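You operate a simulated robot arm through the tools that you are given. There is no shell and no other tool.

Carry out the task below with a simulated two-armed robot. There is one attempt and no reset: what you move stays moved.

TASK
On the packing table, fold the cloth in half and then in half again.

The check looks at the end state, three seconds after you hand in, the way a careful person would. Anything else that was tipped, shoved, dropped, spilled or broken makes it a failure. Flat cloth is picked up by pressing the open fingertips on it (5 to 10 N) and closing them slowly along it; thin cloth reads only 2 to 8 mm in the jaws.

THE ROBOT
Two 7-joint arms with four-finger grippers on one trunk, on a base that moves. Base frame: it is fixed to the floor where the robot stands at the start and does not move with it; the origin is under the middle of the robot, x ahead of it, y to its left, z up. Lengths are in mm, angles in degrees, forces in N, time in s.
The left shoulder is at the start at [40, 181, 1130], the right one opposite. With the tool pointing down near the work surface each hand reaches from about 300 to 820 mm from the robot's upright axis, wherever it stands, measured 20 degrees to its own side. Places, roughly: cloth [1800, -1700, 800]; packing table [1800, -1700, 800]. Payload 3.67 kg a hand.
The TCP of each hand is the grasp point between the finger pads, 28 mm short of the fingertips. In the tool frame z runs along the fingers and y along their closing line. The gripper opens to 112 mm; its body begins 73 mm behind the TCP.
Orientation is told as [roll, pitch, yaw] about the base's x, y, z axes, in that order, counted from this pose: with the fingers straight down and closing along the base's y, the tool's x points along the base's -x, its y along +y and its z along -z.

THE INTERFACE
- The arms move only by the tool play_rows. It takes "left_commands", "right_commands" or both (then of equal length, played together; a hand with none holds still); each is a list that holds one entry, the list of rows, each a list of 7 numbers: the turn, a rotation vector about the tool's x, y, z in degrees, then the shift along the tool's x, y, z in mm, then the gripper command, from -1 (fully open) to 1 (shut), values between in proportion. In form: [[[rx, ry, rz, x, y, z, gripper], ...]]. A call has 1 to 20 rows; each row shifts and turns the commanded pose from where the row before left it, along the tool's axes as they then stand. Rows are played at 5 a second. More than 50 mm and 8.6 degrees between two rows, or a gripper value outside its range, and nothing of the call is played. A pose out of reach is approached as far as the arm can. The call stops where the force on the tool passes 40 N (or 10 N more than at its start, if that is more) or the arm is blocked; 0.2 s more then pass. Each finger travels about 72.4 mm/s and halts on what it meets, pressing with about 31 N; the grip force reading is that of the motor and also rises with nothing between the fingers. The clock runs only during rows and for 0.2 s after the last one: add rows that do not move to give the fingers time. It gives the time, the measured TCP pose, the force on the tool (base axes), the opening and the grip force at its end, in the units of the frame above (readings bear some noise), with the torque about the TCP (base axes, N m) and any sound that the robot's microphone picked up, and new pictures: "views" is both (left out), scene, wrist or none (wrist: the cameras of the hands that moved).
- Cameras (640 x 400 px; columns grow to the right, rows downward): "scene" is now at [107.5, -3, 1358.6]; the picture's right is [-0.03, -1.00, 0.00], its down [-0.59, 0.02, -0.81] and it looks along [0.81, -0.03, -0.59] (base axes); focal length 273 px, centre (320, 200). "left" rides on the left gripper at [60, 18, -104] in its tool frame; the picture's right is [-0.29, 0.96, 0.00], its down [-0.80, -0.24, -0.55] and it looks along [-0.53, -0.16, 0.83] (tool axes); focal length 234 px, centre (320, 200). "right" rides on the right gripper at [60, -18, -104] in its tool frame; the picture's right is [0.29, 0.96, 0.00], its down [-0.80, 0.24, -0.55] and it looks along [-0.53, 0.16, 0.83] (tool axes); focal length 234 px, centre (320, 200). There is no depth. A picture from a camera that has moved, and an enlarged one, comes with that camera's place and axes in the base frame and with its lens.
- slide_trunk(by): moves the trunk up (or, below 0, down) by that many mm; the arms and the scene camera ride with it, the base frame stays. It gives what a move gives, with no picture.
- roll_base(legs): drives the robot by 1 to 6 legs, each [ahead, left, turn to the left] in mm, mm and degrees, along the robot's own axes; the way and the turn of a leg run together, so that a leg with both is an arc; at most 1500 mm and 180 degrees a leg. The arms and the cameras ride along, it lands a little off, and it stops where it bumps. It gives what a move gives, and a new picture of the scene camera.
- turn_head(pan, tilt): turns the head with the scene camera to pan (to the left, within 86 degrees either way) and tilt (down, from -29 to 69), counted from straight ahead of the robot. It gives what a move gives, and a new picture of the scene camera.
- zoom(camera, box): a new picture of the part [left, top, right, bottom] of that camera's present view, enlarged. It takes no simulated time.
- job_done(): hands the job in; it is judged then, once.

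Places have to be worked out from the pictures, the camera data and where the tool is seen. Open the grippers and draw the arms clear of the work before you hand the job in, unless the task says otherwise.

The tools are called after "Request:" as name(argument=value, ...) on one line, values as JSON. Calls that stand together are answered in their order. play_rows: Moves the arms, as the interface text tells. Its arguments: {"type":"object","properties":{"left_commands":{"type":"array","items":{"type":"array","items":{"type":"array","items":{"type":"number"}}}},"right_commands":{"type":"array","items":{"type":"array","items":{"type":"array","items":{"type":"number"}}}},"views":{"type":"string","enum":["both","scene","wrist","none"]}},"required":[]} The other tools are called the same way: slide_trunk (by) moves the trunk up or down; roll_base (legs) drives the base; turn_head (pan, tilt) turns the head that bears the scene camera; zoom (camera, box) takes an enlarged picture of a part of a camera's view; job_done () hands the job in.

At the start:

```text
time: 0.0
left_tool_pos: [569.3, 244.6, 978.5]
left_ee_rot: [0.0, 0.1, 0.0]
left_ft_force: [0.0, 0.7, 0.3]
left_wrist_torque: [-0.01, -0.03, -0.01]
left_width: 111.8
left_finger_force: 0.0
right_tool_pos: [553.3, -188.8, 953.5]
right_ee_rot: [0.0, 0.0, -0.1]
right_ft_force: [0.0, 0.2, 0.1]
right_wrist_torque: [0.01, 0.0, -0.02]
right_width: 112.1
right_finger_force: 0.1
trunk travel left (down, up): [-250.0, 264.0]
robot x, y, heading: [4.5, -3.0, -0.2]
head pan, tilt (commanded): [-1.8, 36.1]
```

scene: 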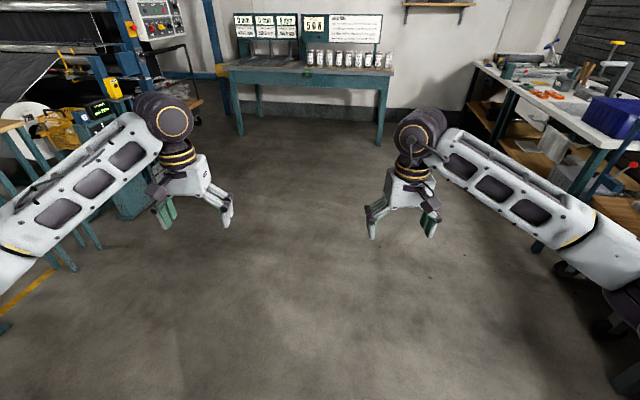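
right: 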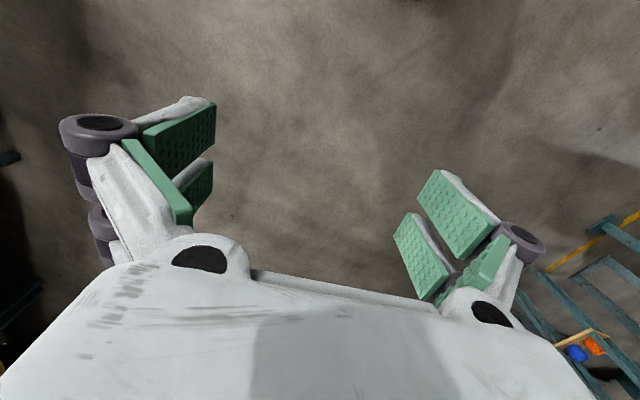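
left: 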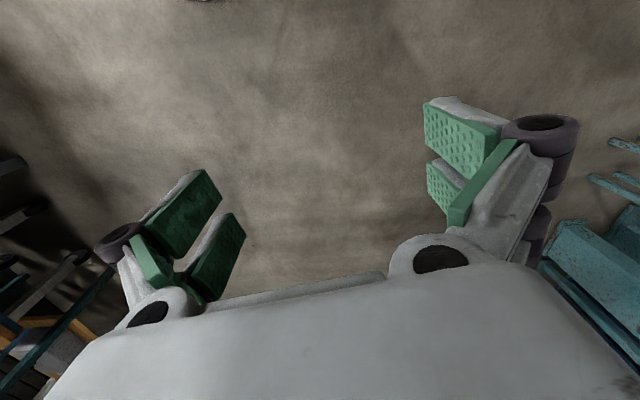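

The packing table should be to the right, at about [1800, -1700]. I turn the head that way to see it first.

Request:
turn_head(pan=-45, tilt=20)

```text
time: 1.1
left_tool_pos: [571.1, 245.3, 979.6]
left_ee_rot: [0.0, 0.1, 0.0]
left_ft_force: [0.1, 0.0, -0.5]
left_wrist_torque: [-0.03, 0.02, 0.05]
left_width: 111.7
left_finger_force: 0.2
right_tool_pos: [552.2, -190.3, 953.5]
right_ee_rot: [0.0, 0.1, 0.1]
right_ft_force: [-0.8, -0.2, -0.2]
right_wrist_torque: [0.01, -0.02, -0.01]
right_width: 112.0
right_finger_force: 0.1
trunk travel left (down, up): [-250.0, 264.0]
robot x, y, heading: [-0.1, -1.7, 0.2]
head pan, tilt (commanded): [-45.0, 20.0]
camera scene: at [86.1, -66.0, 1384.1], right [-0.71, -0.71, 0.0], down [-0.24, 0.24, -0.94], along [0.66, -0.66, -0.34], focal length 273 px, centre (320, 200)
```

scene: 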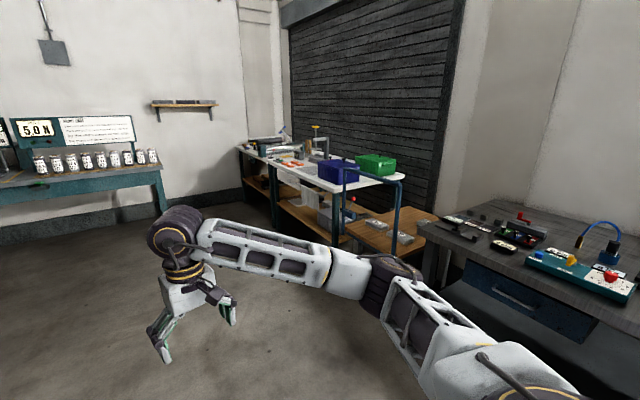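

The white-topped table with the blue and green bins is at the place given for the packing table. I zoom in on it to find the cloth.

Request:
zoom(camera="scene", box=[220, 110, 460, 260])

```text
2.67 times, centred on (340, 185) of scene
camera zoom: at [86.1, -66.0, 1384.1], right [-0.71, -0.71, 0.0], down [-0.24, 0.24, -0.94], along [0.66, -0.66, -0.34], focal length 729 px, centre (267, 240)
```

zoom: 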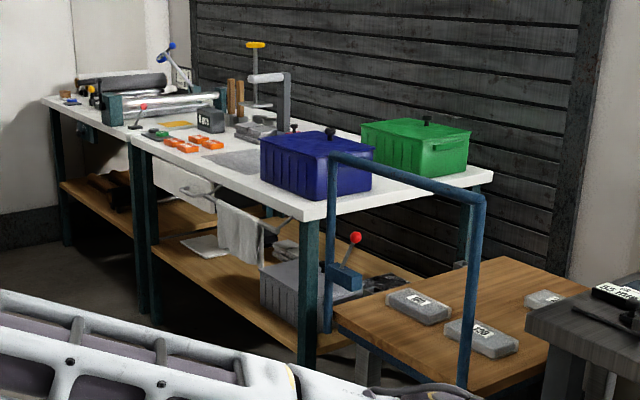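

The table top runs from about x 1300 to 2300 with its front edge near y -1450. I turn to face -y and drive left along +x, keeping well back from the table.

Request:
roll_base(legs=[[0, 0, -90], [0, 1500, 0], [300, 300, 0]])

Request:
turn_head(pan=0, tilt=35)

```text
time: 15.3
left_tool_pos: [2053.6, -878.2, 979.2]
left_ee_rot: [-0.1, 0.0, -90.5]
left_ft_force: [-0.6, -0.3, 0.2]
left_wrist_torque: [-0.03, 0.0, 0.0]
left_width: 112.1
left_finger_force: 0.3
right_tool_pos: [1620.0, -856.4, 953.2]
right_ee_rot: [0.0, 0.1, -90.6]
right_ft_force: [0.6, -0.5, 0.1]
right_wrist_torque: [-0.01, 0.01, 0.01]
right_width: 111.8
right_finger_force: 0.1
trunk travel left (down, up): [-250.0, 264.0]
robot x, y, heading: [1813.3, -306.9, -90.4]
head pan, tilt (commanded): [-45.0, 20.0]
camera scene: at [1747.7, -392.6, 1384.1], right [-0.7, 0.71, 0.0], down [0.24, 0.24, -0.94], along [-0.67, -0.66, -0.34], focal length 273 px, centre (320, 200)
```

scene: 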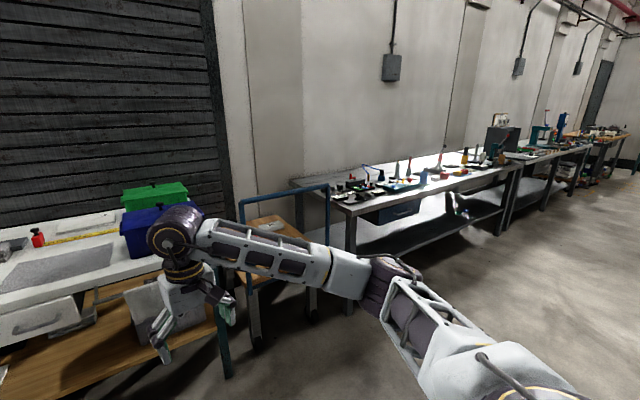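

```text
time: 16.4
left_tool_pos: [2054.6, -877.0, 978.7]
left_ee_rot: [0.0, 0.0, -90.5]
left_ft_force: [0.0, 0.3, -0.4]
left_wrist_torque: [-0.03, 0.0, 0.0]
left_width: 111.8
left_finger_force: 0.2
right_tool_pos: [1619.0, -857.8, 951.8]
right_ee_rot: [0.0, 0.0, -90.5]
right_ft_force: [-0.3, 0.4, -0.4]
right_wrist_torque: [0.0, 0.0, -0.02]
right_width: 112.0
right_finger_force: 0.0
trunk travel left (down, up): [-250.0, 264.0]
robot x, y, heading: [1812.3, -307.4, -90.5]
head pan, tilt (commanded): [0.0, 35.0]
camera scene: at [1812.8, -415.0, 1360.3], right [-1.0, 0.01, 0.0], down [0.01, 0.57, -0.82], along [-0.01, -0.82, -0.57], focal length 273 px, centre (320, 200)
```

scene: 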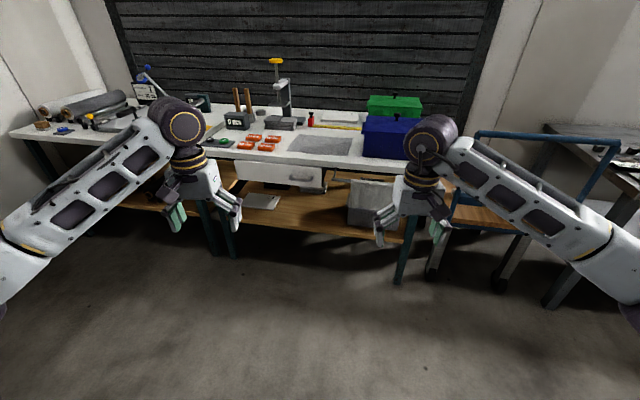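

Request:
zoom(camera="scene", box=[200, 80, 440, 230])

```text
2.67 times, centred on (320, 155) of scene
camera zoom: at [1812.8, -415.0, 1360.3], right [-1.0, 0.01, 0.0], down [0.01, 0.57, -0.82], along [-0.01, -0.82, -0.57], focal length 729 px, centre (320, 320)
```

zoom: 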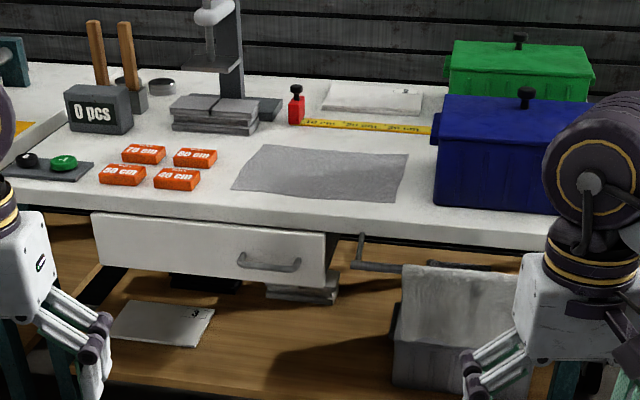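

The grey cloth lies flat on the table between the orange tags and the blue bin. I estimate its corners at (1908,-1837), (1626,-1792), (1670,-1572) and (1958,-1621), about 290 x 222 mm. I look down to judge my own base footprint before driving closer.

Request:
turn_head(pan=0, tilt=69)

```text
time: 17.4
left_tool_pos: [2053.6, -877.3, 978.8]
left_ee_rot: [0.1, -0.1, -90.5]
left_ft_force: [-0.5, -0.7, 0.8]
left_wrist_torque: [0.01, 0.01, 0.0]
left_width: 112.0
left_finger_force: 0.1
right_tool_pos: [1618.2, -857.6, 951.8]
right_ee_rot: [0.0, 0.0, -90.5]
right_ft_force: [-0.3, -0.4, -1.2]
right_wrist_torque: [0.01, 0.02, -0.06]
right_width: 111.9
right_finger_force: 0.1
trunk travel left (down, up): [-250.0, 264.0]
robot x, y, heading: [1812.3, -304.5, -90.2]
head pan, tilt (commanded): [0.0, 68.8]
camera scene: at [1813.1, -382.9, 1316.7], right [-1.0, 0.01, 0.0], down [0.01, 0.93, -0.36], along [0.0, -0.36, -0.93], focal length 273 px, centre (320, 200)
```

scene: 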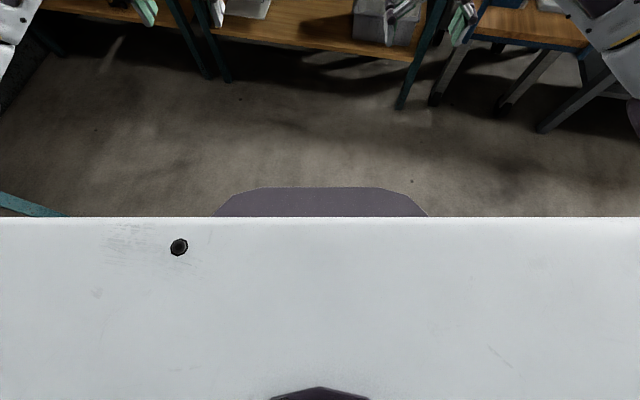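

The dark shape in front of my chest may be the base. I raise the trunk 200 mm to judge its height and extent by parallax.

Request:
slide_trunk(by=200)

Request:
zoom(camera="scene", box=[0, 0, 640, 400])

```text
time: 19.5
left_tool_pos: [2053.5, -877.6, 1177.7]
left_ee_rot: [0.0, 0.0, -90.5]
left_ft_force: [0.2, -0.2, -0.5]
left_wrist_torque: [-0.02, 0.0, -0.03]
left_width: 112.0
left_finger_force: 0.1
right_tool_pos: [1618.6, -856.4, 1152.8]
right_ee_rot: [0.0, -0.1, -90.4]
right_ft_force: [0.1, -0.3, 0.7]
right_wrist_torque: [-0.03, 0.01, 0.02]
right_width: 112.2
right_finger_force: 0.1
trunk travel left (down, up): [-450.0, 64.0]
robot x, y, heading: [1813.0, -304.8, -90.5]
head pan, tilt (commanded): [0.0, 68.8]
```

```text
1.00 times, centred on (320, 200) of scene (not enlarged: the box is as wide or as high as the picture)
camera zoom: at [1813.2, -382.9, 1516.7], right [-1.0, 0.01, 0.0], down [0.01, 0.93, -0.36], along [0.0, -0.36, -0.93], focal length 273 px, centre (320, 200)
```

zoom: 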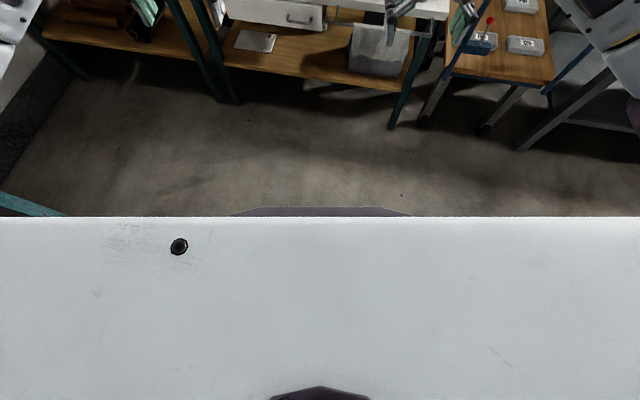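

The base front edge appears to be about 450 mm ahead of my axis and up to about 0.45 m high, and the shelf front is near y -1530. I zoom in on the shelf and hanging items before going closer.

Request:
zoom(camera="scene", box=[200, 0, 456, 160])

Request:
turn_head(pan=0, tilt=45)

Request:
zoom(camera="scene", box=[200, 60, 456, 220])

```text
2.50 times, centred on (328, 80) of scene
camera zoom: at [1813.2, -382.9, 1516.7], right [-1.0, 0.01, 0.0], down [0.01, 0.93, -0.36], along [0.0, -0.36, -0.93], focal length 684 px, centre (300, 500)
```

zoom: 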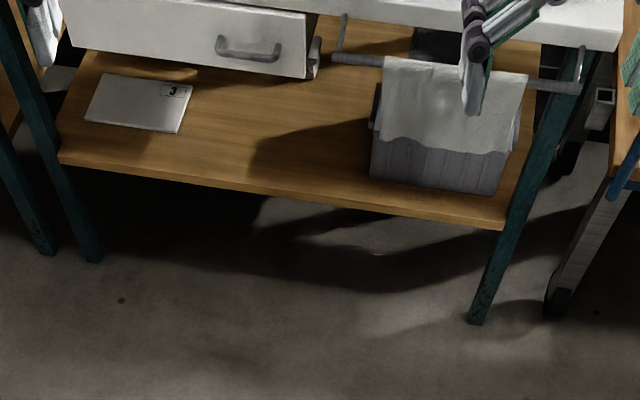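

```text
time: 20.4
left_tool_pos: [2054.7, -877.7, 1178.5]
left_ee_rot: [0.0, 0.0, -90.5]
left_ft_force: [-0.2, -0.1, -0.6]
left_wrist_torque: [-0.03, -0.01, -0.01]
left_width: 112.0
left_finger_force: 0.0
right_tool_pos: [1619.8, -857.4, 1152.7]
right_ee_rot: [0.1, 0.0, -90.5]
right_ft_force: [0.0, 0.0, 0.5]
right_wrist_torque: [0.01, 0.0, -0.02]
right_width: 112.0
right_finger_force: 0.0
trunk travel left (down, up): [-450.0, 64.0]
robot x, y, heading: [1811.7, -304.2, -90.7]
head pan, tilt (commanded): [0.0, 45.0]
camera scene: at [1812.9, -408.1, 1545.4], right [-1.0, 0.01, 0.0], down [0.01, 0.71, -0.71], along [-0.01, -0.71, -0.71], focal length 273 px, centre (320, 200)
```

scene: 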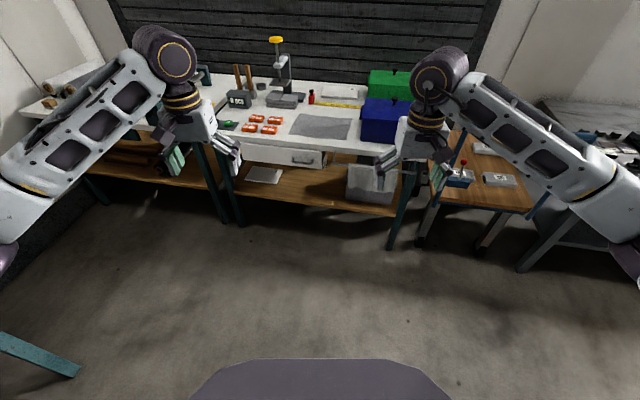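

```text
2.50 times, centred on (328, 140) of scene
camera zoom: at [1812.9, -408.1, 1545.4], right [-1.0, 0.01, 0.0], down [0.01, 0.71, -0.71], along [-0.01, -0.71, -0.71], focal length 684 px, centre (300, 350)
```

zoom: 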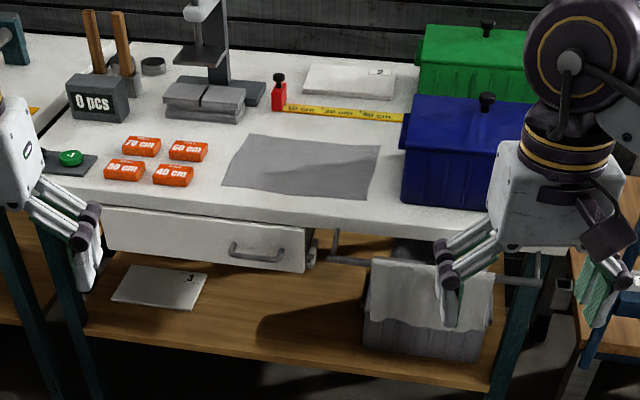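

Parallax says the dark shape is part of the trunk and not the base, so the base is hidden beneath it. I pan the head to one side and look down for the base's real footprint.

Request:
turn_head(pan=60, tilt=65)

Request:
turn_head(pan=0, tilt=58)

```text
time: 21.7
left_tool_pos: [2053.4, -877.0, 1178.8]
left_ee_rot: [0.0, 0.0, -90.5]
left_ft_force: [-0.8, 1.0, 1.0]
left_wrist_torque: [0.02, 0.0, -0.03]
left_width: 112.3
left_finger_force: 0.1
right_tool_pos: [1620.0, -857.3, 1153.2]
right_ee_rot: [0.1, 0.0, -90.5]
right_ft_force: [0.0, 0.3, 0.6]
right_wrist_torque: [0.04, -0.02, 0.02]
right_width: 112.1
right_finger_force: 0.1
trunk travel left (down, up): [-450.0, 64.0]
robot x, y, heading: [1813.8, -308.6, -90.5]
head pan, tilt (commanded): [60.0, 65.0]
camera scene: at [1865.9, -357.8, 1520.5], right [-0.51, -0.86, 0.0], down [-0.78, 0.46, -0.42], along [0.36, -0.21, -0.91], focal length 273 px, centre (320, 200)
```

scene: 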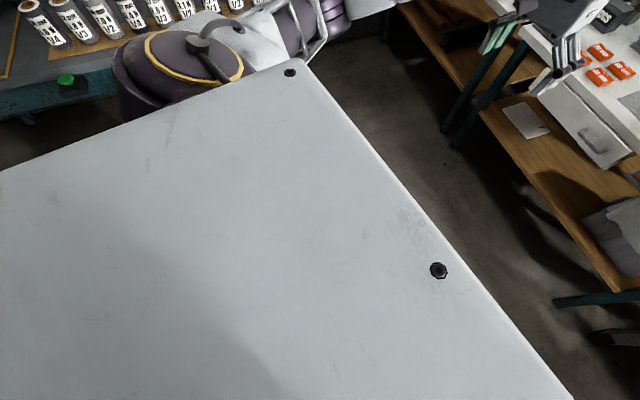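

```text
time: 23.0
left_tool_pos: [2053.7, -879.1, 1179.0]
left_ee_rot: [-0.1, 0.0, -90.5]
left_ft_force: [-0.2, -0.4, 0.3]
left_wrist_torque: [-0.01, 0.0, 0.0]
left_width: 112.0
left_finger_force: 0.0
right_tool_pos: [1618.0, -857.7, 1152.6]
right_ee_rot: [0.0, 0.0, -90.5]
right_ft_force: [0.2, 0.3, -0.4]
right_wrist_torque: [0.0, -0.01, 0.0]
right_width: 111.9
right_finger_force: 0.0
trunk travel left (down, up): [-450.0, 64.0]
robot x, y, heading: [1815.8, -306.2, -90.6]
head pan, tilt (commanded): [0.0, 58.0]
camera scene: at [1813.1, -395.8, 1528.4], right [-1.0, 0.01, 0.0], down [0.01, 0.85, -0.53], along [0.0, -0.53, -0.85], focal length 273 px, centre (320, 200)
```

scene: 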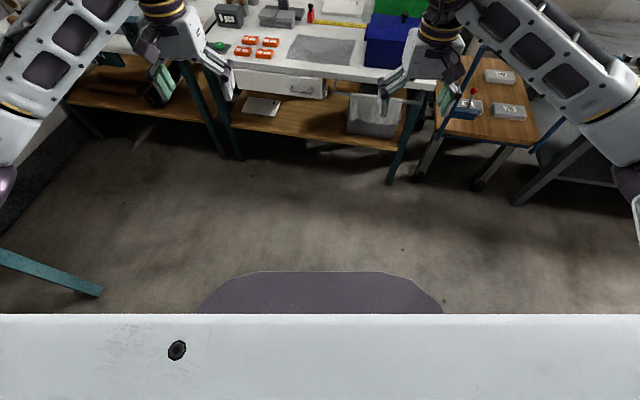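

The dark shape is a trunk bulge about 207 mm ahead of my axis, so there is room to approach. I drive 500 mm closer with the hands kept high.

Request:
roll_base(legs=[[500, 0, 0]])

```text
time: 26.1
left_tool_pos: [2033.3, -1388.6, 1180.3]
left_ee_rot: [0.0, 0.0, -91.5]
left_ft_force: [0.0, 0.2, 0.3]
left_wrist_torque: [-0.01, -0.02, -0.03]
left_width: 111.9
left_finger_force: 0.0
right_tool_pos: [1598.6, -1360.5, 1153.0]
right_ee_rot: [0.1, -0.1, -91.7]
right_ft_force: [-0.2, 0.6, -0.4]
right_wrist_torque: [-0.02, 0.01, 0.02]
right_width: 112.0
right_finger_force: 0.0
trunk travel left (down, up): [-450.0, 64.0]
robot x, y, heading: [1805.3, -812.6, -91.6]
head pan, tilt (commanded): [0.0, 58.0]
camera scene: at [1801.8, -902.7, 1528.4], right [-1.0, 0.03, 0.0], down [0.02, 0.85, -0.53], along [-0.02, -0.53, -0.85], focal length 273 px, centre (320, 200)
```

scene: 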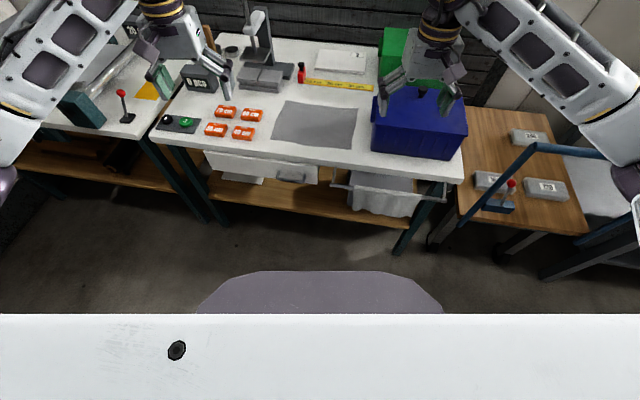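

The table's front edge runs from about (1325,-1423) to (2406,-1648), so the table is turned about 12 degrees from the x axis. I zoom in for the cloth corners.

Request:
zoom(camera="scene", box=[240, 80, 400, 180])

```text
4.00 times, centred on (320, 130) of scene
camera zoom: at [1801.8, -902.7, 1528.4], right [-1.0, 0.03, 0.0], down [0.02, 0.85, -0.53], along [-0.02, -0.53, -0.85], focal length 1094 px, centre (320, 480)
```

zoom: 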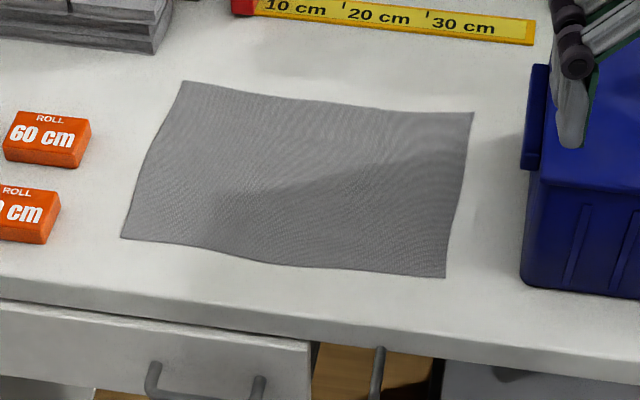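

Using z=800 I get corners of about (1916,-1840), (1625,-1783), (1672,-1566) and (1962,-1623), so the cloth is 296x222 and turned about -11.3 degrees. I turn to face the table squarely and stop about 620 mm from the cloth's centre.

Request:
roll_base(legs=[[0, 0, -9.7], [200, 168, 0]])

```text
time: 28.7
left_tool_pos: [2057.4, -1650.1, 1179.7]
left_ee_rot: [0.0, -0.1, -101.3]
left_ft_force: [0.9, -0.8, -0.2]
left_wrist_torque: [-0.02, 0.0, -0.02]
left_width: 112.0
left_finger_force: 0.0
right_tool_pos: [1632.8, -1548.3, 1152.3]
right_ee_rot: [0.0, -0.1, -101.2]
right_ft_force: [-0.1, 0.0, -0.4]
right_wrist_torque: [-0.02, -0.02, -0.01]
right_width: 112.1
right_finger_force: 0.1
trunk travel left (down, up): [-450.0, 64.0]
robot x, y, heading: [1928.6, -1041.3, -101.3]
head pan, tilt (commanded): [0.0, 58.0]
camera scene: at [1910.4, -1131.9, 1528.5], right [-0.98, 0.2, 0.0], down [0.17, 0.83, -0.53], along [-0.1, -0.52, -0.85], focal length 273 px, centre (320, 200)
```

scene: 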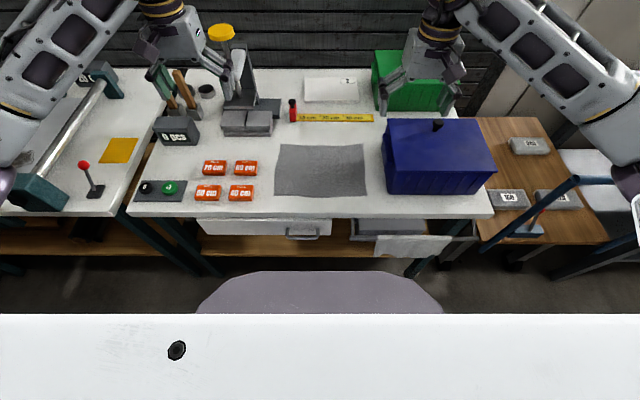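

Cloth centre is now about 675 mm straight ahead. I move 60 mm closer so the far edge is within comfortable reach.

Request:
roll_base(legs=[[60, 0, 0]])

Request:
turn_head(pan=0, tilt=50)

Request:
zoom(camera="scene", box=[240, 120, 400, 220])

```text
time: 29.6
left_tool_pos: [2046.3, -1703.9, 1182.6]
left_ee_rot: [0.0, -0.3, -101.4]
left_ft_force: [0.3, 0.1, -0.4]
left_wrist_torque: [-0.05, -0.02, -0.01]
left_width: 111.9
left_finger_force: 0.1
right_tool_pos: [1621.8, -1602.8, 1155.1]
right_ee_rot: [0.0, -0.3, -101.3]
right_ft_force: [-0.6, 0.6, 0.5]
right_wrist_torque: [-0.1, -0.03, -0.03]
right_width: 112.1
right_finger_force: 0.1
trunk travel left (down, up): [-450.0, 64.0]
robot x, y, heading: [1918.1, -1102.5, -101.5]
head pan, tilt (commanded): [0.0, 58.0]
camera scene: at [1900.5, -1184.5, 1528.8], right [-0.98, 0.2, 0.0], down [0.17, 0.83, -0.53], along [-0.1, -0.52, -0.85], focal length 273 px, centre (320, 200)
```

scene: 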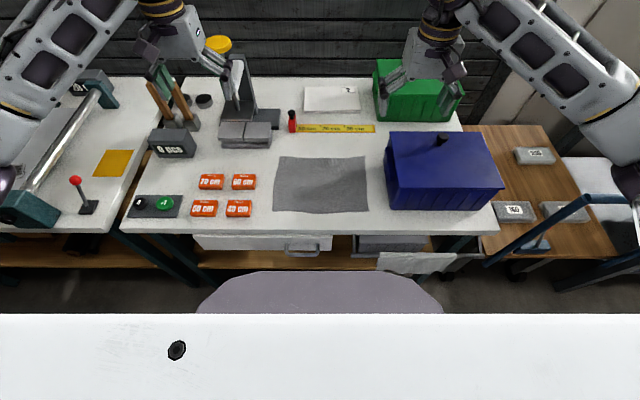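

```text
time: 30.3
left_tool_pos: [2046.4, -1710.3, 1179.3]
left_ee_rot: [-0.1, 0.0, -101.3]
left_ft_force: [0.4, 0.0, 0.0]
left_wrist_torque: [0.05, 0.01, 0.0]
left_width: 112.1
left_finger_force: 0.0
right_tool_pos: [1622.0, -1608.0, 1152.7]
right_ee_rot: [0.0, -0.1, -101.3]
right_ft_force: [-0.4, -0.8, 0.1]
right_wrist_torque: [0.01, -0.01, 0.01]
right_width: 112.2
right_finger_force: 0.1
trunk travel left (down, up): [-450.0, 64.0]
robot x, y, heading: [1915.8, -1103.0, -101.3]
head pan, tilt (commanded): [0.0, 50.0]
camera scene: at [1897.6, -1199.8, 1538.4], right [-0.98, 0.2, 0.0], down [0.15, 0.75, -0.64], along [-0.13, -0.63, -0.77], focal length 273 px, centre (320, 200)
```

scene: 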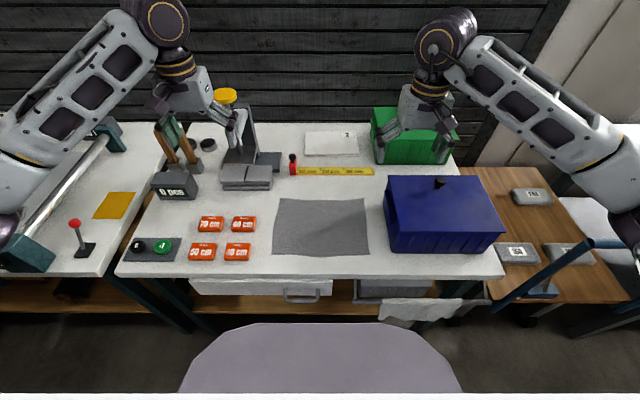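

```text
4.00 times, centred on (320, 170) of scene
camera zoom: at [1897.6, -1199.8, 1538.4], right [-0.98, 0.2, 0.0], down [0.15, 0.75, -0.64], along [-0.13, -0.63, -0.77], focal length 1094 px, centre (320, 320)
```

zoom: 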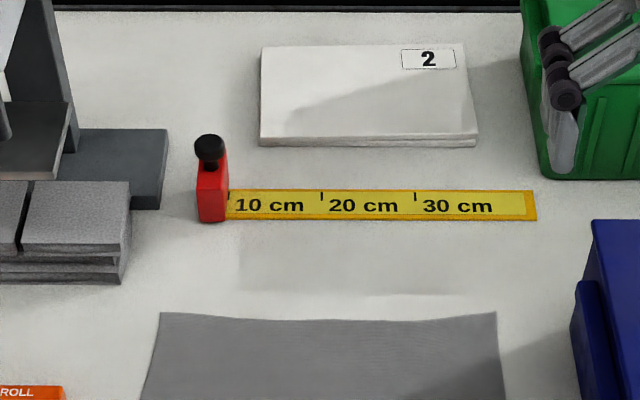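

The cloth is square to me. In robot coordinates (F ahead, L left) it spans F 501 to 723 and L -150 to +147, with the blue bin starting near L -205. I move the hands inward and turn them 90 degrees so they close fore-aft, while they are still high.

Request:
play_rows(left_commands=[[[0, 0, 0, 0, -45, 0, -1], [0, 0, 0, 0, -45, 0, -1], [0, 0, 0, 0, -42, 0, -1], [0, 0, -8.2, 0, 0, 0, -1], [0, 0, -8.2, 0, 0, 0, -1], [0, 0, -8.2, 0, 0, 0, -1], [0, 0, -8.2, 0, 0, 0, -1], [0, 0, -8.2, 0, 0, 0, -1], [0, 0, -8.2, 0, 0, 0, -1], [0, 0, -8.2, 0, 0, 0, -1], [0, 0, -8.2, 0, 0, 0, -1], [0, 0, -8.2, 0, 0, 0, -1], [0, 0, -8.2, 0, 0, 0, -1], [0, 0, -8, 0, 0, 0, -1]]], right_commands=[[[0, 0, 0, 0, 25, 0, -1], [0, 0, 0, 0, 25, 0, -1], [0, 0, 0, 0, 24, 0, -1], [0, 0, 8.2, 0, 0, 0, -1], [0, 0, 8.2, 0, 0, 0, -1], [0, 0, 8.2, 0, 0, 0, -1], [0, 0, 8.2, 0, 0, 0, -1], [0, 0, 8.2, 0, 0, 0, -1], [0, 0, 8.2, 0, 0, 0, -1], [0, 0, 8.2, 0, 0, 0, -1], [0, 0, 8.2, 0, 0, 0, -1], [0, 0, 8.2, 0, 0, 0, -1], [0, 0, 8.2, 0, 0, 0, -1], [0, 0, 8, 0, 0, 0, -1]]])

```text
time: 33.3
left_tool_pos: [1916.3, -1684.1, 1180.3]
left_ee_rot: [0.0, 0.0, -11.0]
left_ft_force: [-0.5, -0.1, 0.4]
left_wrist_torque: [0.0, 0.01, -0.01]
left_width: 112.1
left_finger_force: 0.0
right_tool_pos: [1695.5, -1621.4, 1153.1]
right_ee_rot: [0.0, 0.0, 168.7]
right_ft_force: [-0.6, -0.7, -0.5]
right_wrist_torque: [-0.03, -0.03, -0.02]
right_width: 112.1
right_finger_force: 0.0
trunk travel left (down, up): [-450.0, 64.0]
robot x, y, heading: [1914.4, -1105.0, -101.3]
head pan, tilt (commanded): [0.0, 50.0]
camera scene: at [1897.9, -1198.5, 1538.6], right [-0.98, 0.2, 0.0], down [0.15, 0.75, -0.64], along [-0.13, -0.63, -0.77], focal length 273 px, centre (320, 200)
camera right: at [1757.5, -1616.2, 1256.4], right [0.09, -1.0, 0.0], down [-0.83, -0.08, 0.55], along [-0.55, -0.05, -0.83], focal length 234 px, centre (320, 200)
camera left: at [1860.5, -1653.1, 1284.0], right [0.47, 0.88, 0.0], down [0.74, -0.39, 0.55], along [0.49, -0.26, -0.83], focal length 234 px, centre (320, 200)
```

scene: 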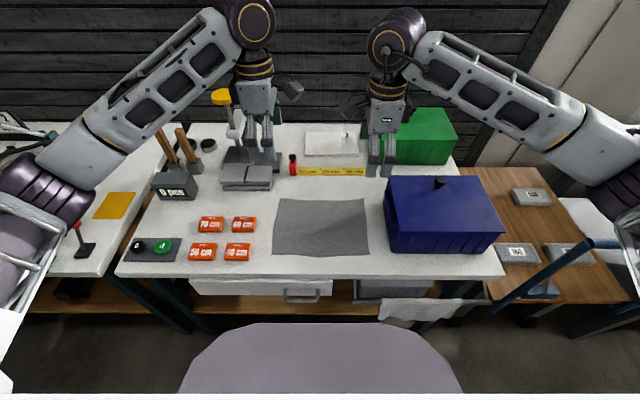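
right: 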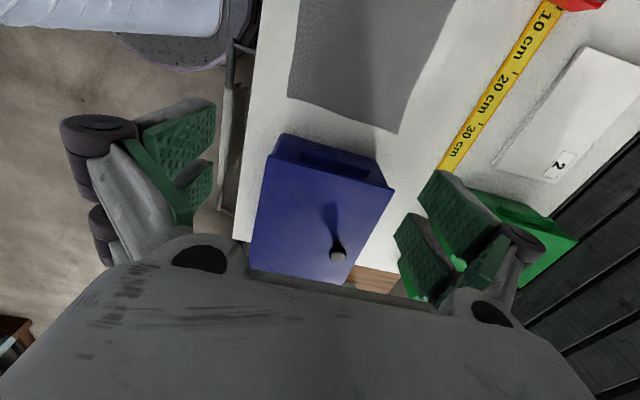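
left: 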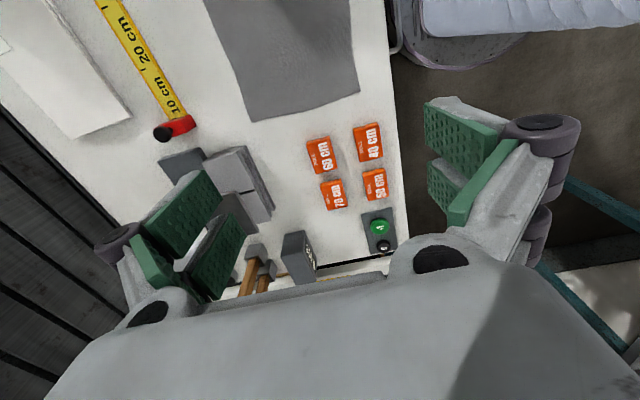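

Both hands are turned correctly, and the right wrist camera confirms the near-right cloth corner at about (1672,-1568). I lower the trunk 200 mm to bring the hands towards the table.

Request:
slide_trunk(by=-200)

Request:
zoom(camera="right", box=[0, 0, 640, 400])

Request:
zoom(camera="left", box=[0, 0, 640, 400])

Request:
zoom(camera="scene", box=[0, 0, 640, 400])

```text
time: 35.5
left_tool_pos: [1916.3, -1682.5, 979.5]
left_ee_rot: [0.1, 0.0, -11.2]
left_ft_force: [1.1, -0.1, 0.3]
left_wrist_torque: [0.0, -0.02, -0.01]
left_width: 111.9
left_finger_force: 0.0
right_tool_pos: [1694.9, -1620.7, 951.8]
right_ee_rot: [0.1, 0.1, 168.7]
right_ft_force: [0.1, -0.3, 0.4]
right_wrist_torque: [0.0, -0.01, -0.02]
right_width: 111.8
right_finger_force: 0.0
trunk travel left (down, up): [-250.0, 264.0]
robot x, y, heading: [1914.3, -1102.2, -101.2]
head pan, tilt (commanded): [0.0, 50.0]
```

```text
1.00 times, centred on (320, 200) of right (not enlarged: the box is as wide or as high as the picture)
camera zoom: at [1757.6, -1615.8, 1056.6], right [0.1, -1.0, 0.0], down [-0.83, -0.08, 0.55], along [-0.55, -0.05, -0.83], focal length 234 px, centre (320, 200)
```

zoom: 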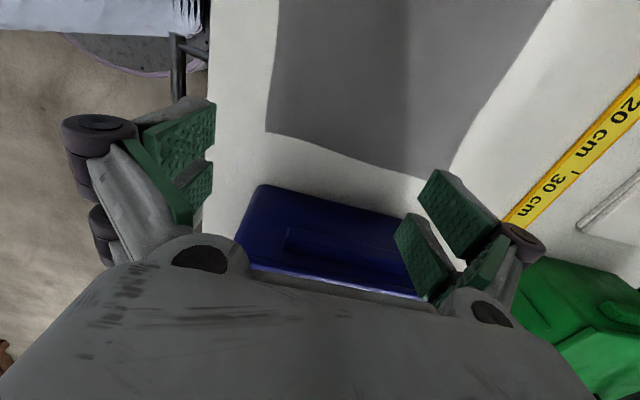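

```text
1.00 times, centred on (320, 200) of left (not enlarged: the box is as wide or as high as the picture)
camera zoom: at [1860.7, -1652.7, 1084.1], right [0.47, 0.88, 0.0], down [0.74, -0.39, 0.55], along [0.49, -0.26, -0.83], focal length 234 px, centre (320, 200)
```

zoom: 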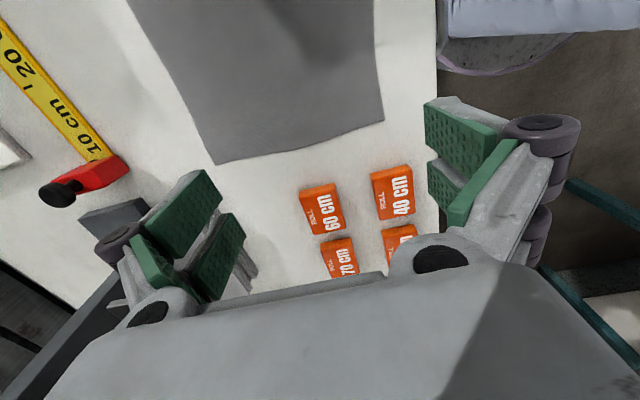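

```text
1.00 times, centred on (320, 200) of scene (not enlarged: the box is as wide or as high as the picture)
camera zoom: at [1898.0, -1198.2, 1338.6], right [-0.98, 0.2, 0.0], down [0.15, 0.75, -0.64], along [-0.13, -0.63, -0.77], focal length 273 px, centre (320, 200)
```

zoom: 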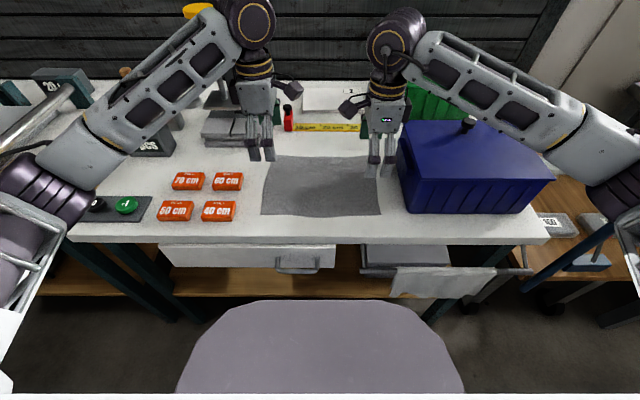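

The pads sit about ±20 mm either side of the tool axis, so each grip covers about 65 mm of edge. I raise the trunk 100 mm for forearm clearance over the blue bin. Then I bring both hands over the near edge, narrowed to about 40 mm and lowered to about z 880.

Request:
slide_trunk(by=100)

Request:
play_rows(left_commands=[[[0, 0, 0, 2, 30, 0, 0.286], [0, 0, 0, 2, 30, 0, 0.286], [0, 0, 0, 0, 0, 40, 0.286], [0, 0, 0, 0, 0, 40, 0.286], [0, 0, 0, 0, 0, 40, 0.286], [0, 0, 0, 0, 0, 40, 0.286], [0, 0, 0, 0, 0, 35, 0.286]]], right_commands=[[[0, 0, 0, 2, -22, 0, 0.286], [0, 0, 0, 2, -21, 0, 0.286], [0, 0, 0, 0, 0, 35, 0.286], [0, 0, 0, 0, 0, 35, 0.286], [0, 0, 0, 0, 0, 35, 0.286], [0, 0, 0, 0, 0, 35, 0.286], [0, 0, 0, 0, 0, 30, 0.286]]])

```text
time: 36.8
left_tool_pos: [1916.6, -1682.7, 1077.8]
left_ee_rot: [0.1, 0.0, -11.3]
left_ft_force: [-0.2, 0.0, -0.2]
left_wrist_torque: [0.01, -0.01, 0.02]
left_width: 112.1
left_finger_force: 0.0
right_tool_pos: [1695.6, -1622.5, 1050.0]
right_ee_rot: [0.0, 0.1, 168.7]
right_ft_force: [-0.3, 0.1, -0.2]
right_wrist_torque: [0.01, 0.05, 0.0]
right_width: 112.0
right_finger_force: 0.0
trunk travel left (down, up): [-350.0, 164.0]
robot x, y, heading: [1916.4, -1100.2, -101.4]
head pan, tilt (commanded): [0.0, 50.0]
```

```text
time: 38.4
left_tool_pos: [1925.5, -1624.6, 880.7]
left_ee_rot: [-0.2, 0.0, -11.2]
left_ft_force: [0.6, -0.8, 0.1]
left_wrist_torque: [0.0, 0.02, 0.0]
left_width: 40.0
left_finger_force: 0.0
right_tool_pos: [1707.8, -1581.1, 880.5]
right_ee_rot: [0.1, 0.0, 168.7]
right_ft_force: [-0.2, -0.7, 1.2]
right_wrist_torque: [-0.01, 0.06, 0.01]
right_width: 40.2
right_finger_force: 0.2
trunk travel left (down, up): [-350.0, 164.0]
robot x, y, heading: [1918.6, -1103.9, -101.1]
head pan, tilt (commanded): [0.0, 50.0]
camera scene: at [1897.9, -1198.4, 1437.5], right [-0.98, 0.2, 0.0], down [0.15, 0.75, -0.64], along [-0.13, -0.63, -0.77], focal length 273 px, centre (320, 200)
camera right: at [1769.6, -1574.7, 985.8], right [0.1, -1.0, 0.0], down [-0.83, -0.08, 0.55], along [-0.55, -0.05, -0.83], focal length 234 px, centre (320, 200)
camera left: at [1869.5, -1593.2, 985.5], right [0.47, 0.88, 0.0], down [0.73, -0.39, 0.55], along [0.49, -0.26, -0.83], focal length 234 px, centre (320, 200)
```

scene: 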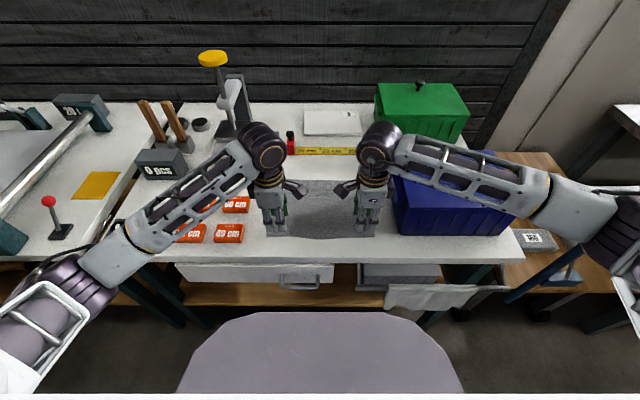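
right: 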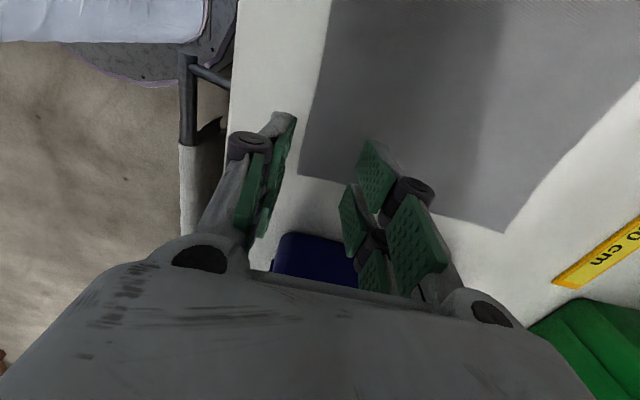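
left: 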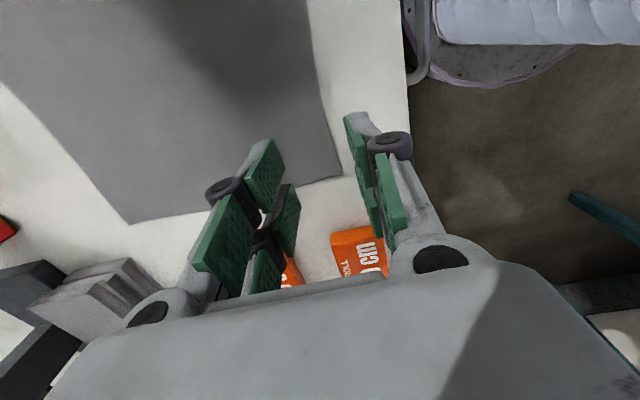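

Both TCPs are about 8 mm inside the near edge with the jaws straddling it. I lower 45 mm and check for contact.

Request:
play_rows(left_commands=[[[0, 0, 0, 0, 0, 20, 0.286], [0, 0, 0, 0, 0, 15, 0.286], [0, 0, 0, 0, 0, 10, 0.286], [0, 0, 0, 0, 0, 3, 0.286]]], right_commands=[[[0, 0, 0, 0, 0, 20, 0.286], [0, 0, 0, 0, 0, 15, 0.286], [0, 0, 0, 0, 0, 10, 0.286], [0, 0, 0, 0, 0, 3, 0.286]]], views="wrist")

```text
time: 39.4
left_tool_pos: [1924.6, -1625.1, 833.6]
left_ee_rot: [-0.1, -0.1, -11.3]
left_ft_force: [-0.4, 0.1, 0.0]
left_wrist_torque: [-0.01, 0.01, -0.02]
left_width: 39.8
left_finger_force: 0.0
right_tool_pos: [1707.7, -1579.6, 834.2]
right_ee_rot: [0.0, 0.0, 168.7]
right_ft_force: [-0.6, 0.2, 0.9]
right_wrist_torque: [0.04, 0.0, 0.02]
right_width: 40.1
right_finger_force: 0.0
trunk travel left (down, up): [-350.0, 164.0]
robot x, y, heading: [1917.1, -1102.6, -101.5]
head pan, tilt (commanded): [0.0, 50.0]
camera right: at [1769.9, -1573.5, 937.5], right [0.1, -1.0, 0.0], down [-0.83, -0.08, 0.55], along [-0.55, -0.05, -0.83], focal length 234 px, centre (320, 200)
camera left: at [1868.6, -1594.0, 939.1], right [0.47, 0.88, 0.0], down [0.73, -0.39, 0.55], along [0.49, -0.26, -0.83], focal length 234 px, centre (320, 200)
```

right: 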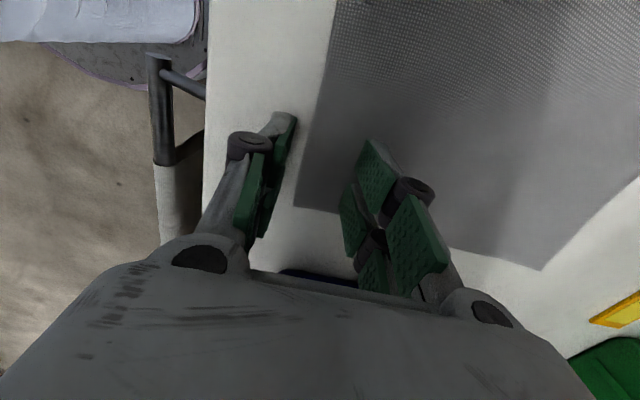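
left: 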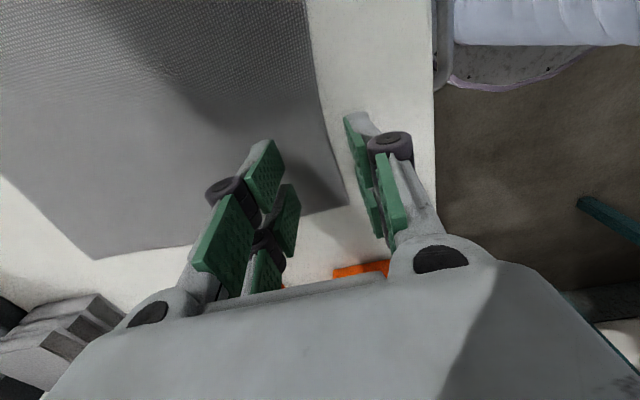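

No contact yet at TCP z of about 834, and the outer fingers are off the cloth with the inner ones on it. I lower in 2 mm steps.

Request:
play_rows(left_commands=[[[0, 0, 0, 0, 0, 2, 0.286], [0, 0, 0, 0, 0, 2, 0.286], [0, 0, 0, 0, 0, 0, 0.286]]], right_commands=[[[0, 0, 0, 0, 0, 2, 0.286], [0, 0, 0, 0, 0, 2, 0.286], [0, 0, 0, 0, 0, 0, 0.286]]], views="none")

```text
time: 40.2
left_tool_pos: [1923.9, -1624.1, 831.4]
left_ee_rot: [0.1, 0.0, -11.3]
left_ft_force: [0.3, -0.5, -0.2]
left_wrist_torque: [-0.04, 0.0, 0.02]
left_width: 40.2
left_finger_force: 0.1
right_tool_pos: [1707.4, -1580.7, 829.6]
right_ee_rot: [0.0, 0.1, 168.7]
right_ft_force: [0.0, 0.2, -0.6]
right_wrist_torque: [-0.01, -0.01, -0.01]
right_width: 39.7
right_finger_force: 0.0
trunk travel left (down, up): [-350.0, 164.0]
robot x, y, heading: [1916.2, -1103.4, -101.0]
head pan, tilt (commanded): [0.0, 50.0]
```

Request:
play_rows(left_commands=[[[0, 0, 0, 0, 0, 1, 0.286], [0, 0, 0, 0, 0, 1, 0.286], [0, 0, 0, 0, 0, 0, 0.286]]], right_commands=[[[0, 0, 0, 0, 0, 1, 0.286], [0, 0, 0, 0, 0, 1, 0.286], [0, 0, 0, 0, 0, 0, 0.286]]], views="none")

```text
time: 41.0
left_tool_pos: [1924.9, -1623.2, 830.3]
left_ee_rot: [0.0, 0.0, -11.2]
left_ft_force: [0.6, 0.0, -0.2]
left_wrist_torque: [0.0, -0.02, -0.03]
left_width: 40.0
left_finger_force: 0.0
right_tool_pos: [1707.0, -1581.7, 828.8]
right_ee_rot: [0.2, 0.0, 168.8]
right_ft_force: [0.1, 0.9, 8.2]
right_wrist_torque: [-0.24, 0.08, -0.04]
right_width: 40.2
right_finger_force: 0.5
trunk travel left (down, up): [-350.0, 164.0]
robot x, y, heading: [1915.1, -1106.6, -101.3]
head pan, tilt (commanded): [0.0, 50.0]
```

The right hand is in contact at 8 N and the left is not there yet. I lower only the left, 1 mm at a time.

Request:
play_rows(left_commands=[[[0, 0, 0, 0, 0, 1, 0.286], [0, 0, 0, 0, 0, 0, 0.286]]], views="none")

```text
time: 41.6
left_tool_pos: [1924.8, -1624.1, 829.5]
left_ee_rot: [-0.1, 0.0, -11.4]
left_ft_force: [-0.1, 0.4, 0.0]
left_wrist_torque: [0.04, 0.03, -0.02]
left_width: 40.0
left_finger_force: 0.1
right_tool_pos: [1707.7, -1580.4, 827.7]
right_ee_rot: [0.2, -0.1, 168.8]
right_ft_force: [0.1, 0.8, 14.5]
right_wrist_torque: [-0.36, 0.13, 0.0]
right_width: 41.0
right_finger_force: 0.7
trunk travel left (down, up): [-350.0, 164.0]
robot x, y, heading: [1920.9, -1104.9, -101.3]
head pan, tilt (commanded): [0.0, 50.0]
```

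The right force has settled higher, at 14.5 N. I back it off 0.8 mm and lower the left 1 mm more.

Request:
play_rows(left_commands=[[[0, 0, 0, 0, 0, 1, 0.286], [0, 0, 0, 0, 0, 0, 0.286], [0, 0, 0, 0, 0, 0, 0.286]]], right_commands=[[[0, 0, 0, 0, 0, -0.8, 0.286], [0, 0, 0, 0, 0, 0, 0.286], [0, 0, 0, 0, 0, 0, 0.286]]], views="none")

```text
time: 42.4
left_tool_pos: [1924.5, -1623.7, 828.2]
left_ee_rot: [-0.1, 0.0, -11.3]
left_ft_force: [-0.4, -0.1, 1.8]
left_wrist_torque: [-0.07, -0.04, 0.04]
left_width: 39.6
left_finger_force: 0.0
right_tool_pos: [1706.4, -1580.2, 828.4]
right_ee_rot: [0.0, 0.1, 168.7]
right_ft_force: [0.6, -1.6, 6.0]
right_wrist_torque: [-0.2, 0.0, 0.02]
right_width: 40.9
right_finger_force: 1.3
trunk travel left (down, up): [-350.0, 164.0]
robot x, y, heading: [1919.5, -1103.2, -101.5]
head pan, tilt (commanded): [0.0, 50.0]
```

The left is at 1.8 N and the right at 6 N. I press the left 0.6 mm more and slowly close both to about half, watching the forces.

Request:
play_rows(left_commands=[[[0, 0, 0, 0, 0, 0.6, 0.286], [0, 0, 0, 0, 0, 0, 0.286], [0, 0, 0, 0, 0, 0, 0.32], [0, 0, 0, 0, 0, 0, 0.36], [0, 0, 0, 0, 0, 0, 0.4], [0, 0, 0, 0, 0, 0, 0.44], [0, 0, 0, 0, 0, 0, 0.48], [0, 0, 0, 0, 0, 0, 0.52]]], right_commands=[[[0, 0, 0, 0, 0, 0, 0.286], [0, 0, 0, 0, 0, 0, 0.286], [0, 0, 0, 0, 0, 0, 0.32], [0, 0, 0, 0, 0, 0, 0.36], [0, 0, 0, 0, 0, 0, 0.4], [0, 0, 0, 0, 0, 0, 0.44], [0, 0, 0, 0, 0, 0, 0.48], [0, 0, 0, 0, 0, 0, 0.52]]], views="wrist")

```text
time: 44.2
left_tool_pos: [1924.8, -1622.7, 827.9]
left_ee_rot: [-0.1, 0.0, -11.3]
left_ft_force: [-0.4, 0.3, 11.0]
left_wrist_torque: [-0.24, 0.01, -0.03]
left_width: 26.8
left_finger_force: 0.0
right_tool_pos: [1706.6, -1578.8, 828.5]
right_ee_rot: [0.1, 0.1, 168.7]
right_ft_force: [-0.3, -0.3, 3.3]
right_wrist_torque: [-0.05, 0.01, 0.02]
right_width: 26.6
right_finger_force: 0.0
trunk travel left (down, up): [-350.0, 164.0]
robot x, y, heading: [1916.1, -1101.2, -101.3]
head pan, tilt (commanded): [0.0, 50.0]
camera right: at [1769.6, -1572.8, 932.4], right [0.1, -1.0, 0.0], down [-0.83, -0.08, 0.55], along [-0.55, -0.05, -0.83], focal length 234 px, centre (320, 200)
camera left: at [1869.0, -1592.5, 932.7], right [0.47, 0.88, 0.0], down [0.74, -0.39, 0.55], along [0.49, -0.26, -0.83], focal length 234 px, centre (320, 200)
```

right: 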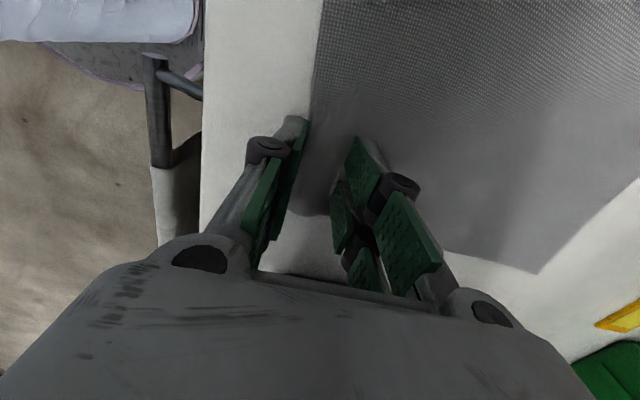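
left: 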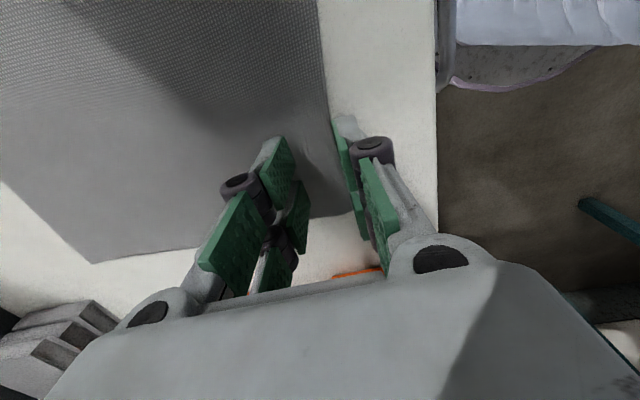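

The on-cloth fingers are dragging the edge up against the outer fingers, as intended. The left is at 11 N and the right at 3.3 N, so I trim the heights a little and keep closing slowly.

Request:
play_rows(left_commands=[[[0, 0, 0, 0, 0, -0.3, 0.52], [0, 0, 0, 0, 0, 0, 0.56], [0, 0, 0, 0, 0, 0, 0.6], [0, 0, 0, 0, 0, 0, 0.64], [0, 0, 0, 0, 0, 0, 0.68], [0, 0, 0, 0, 0, 0, 0.72], [0, 0, 0, 0, 0, 0, 0.76]]], right_commands=[[[0, 0, 0, 0, 0, 0.5, 0.52], [0, 0, 0, 0, 0, 0, 0.56], [0, 0, 0, 0, 0, 0, 0.6], [0, 0, 0, 0, 0, 0, 0.64], [0, 0, 0, 0, 0, 0, 0.68], [0, 0, 0, 0, 0, 0, 0.72], [0, 0, 0, 0, 0, 0, 0.76]]], views="wrist")

```text
time: 45.8
left_tool_pos: [1924.2, -1623.2, 828.1]
left_ee_rot: [-0.1, 0.0, -11.3]
left_ft_force: [0.7, -1.2, 8.6]
left_wrist_torque: [-0.13, -0.02, 0.01]
left_width: 13.0
left_finger_force: 0.0
right_tool_pos: [1707.9, -1580.1, 827.5]
right_ee_rot: [0.1, 0.0, 168.8]
right_ft_force: [0.5, 0.8, 0.4]
right_wrist_torque: [0.03, 0.01, 0.03]
right_width: 13.3
right_finger_force: 0.0
trunk travel left (down, up): [-350.0, 164.0]
robot x, y, heading: [1916.3, -1104.1, -101.8]
head pan, tilt (commanded): [0.0, 50.0]
camera right: at [1769.6, -1573.4, 931.9], right [0.1, -1.0, 0.0], down [-0.83, -0.08, 0.55], along [-0.55, -0.05, -0.83], focal length 234 px, centre (320, 200)
camera left: at [1869.4, -1592.6, 932.1], right [0.47, 0.88, 0.0], down [0.73, -0.39, 0.55], along [0.49, -0.26, -0.83], focal length 234 px, centre (320, 200)
```

right: 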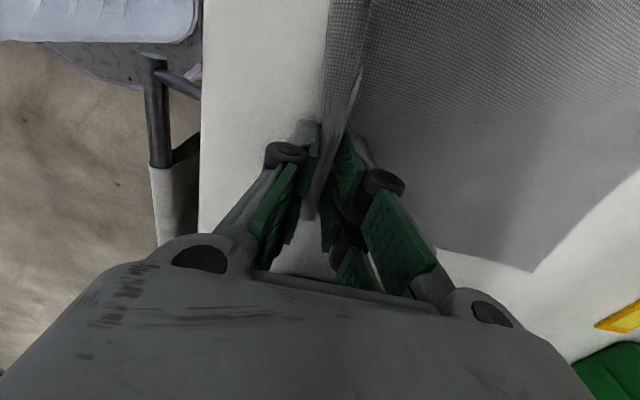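
left: 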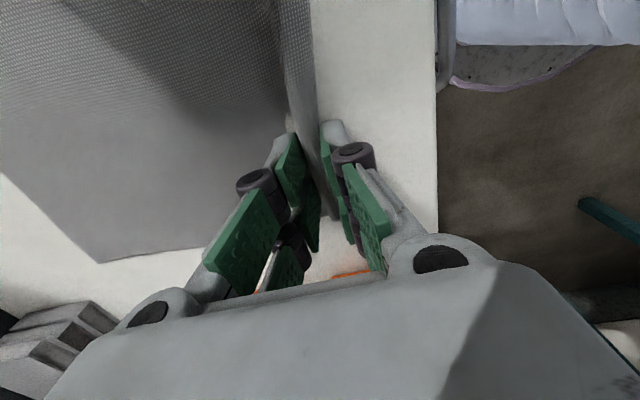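

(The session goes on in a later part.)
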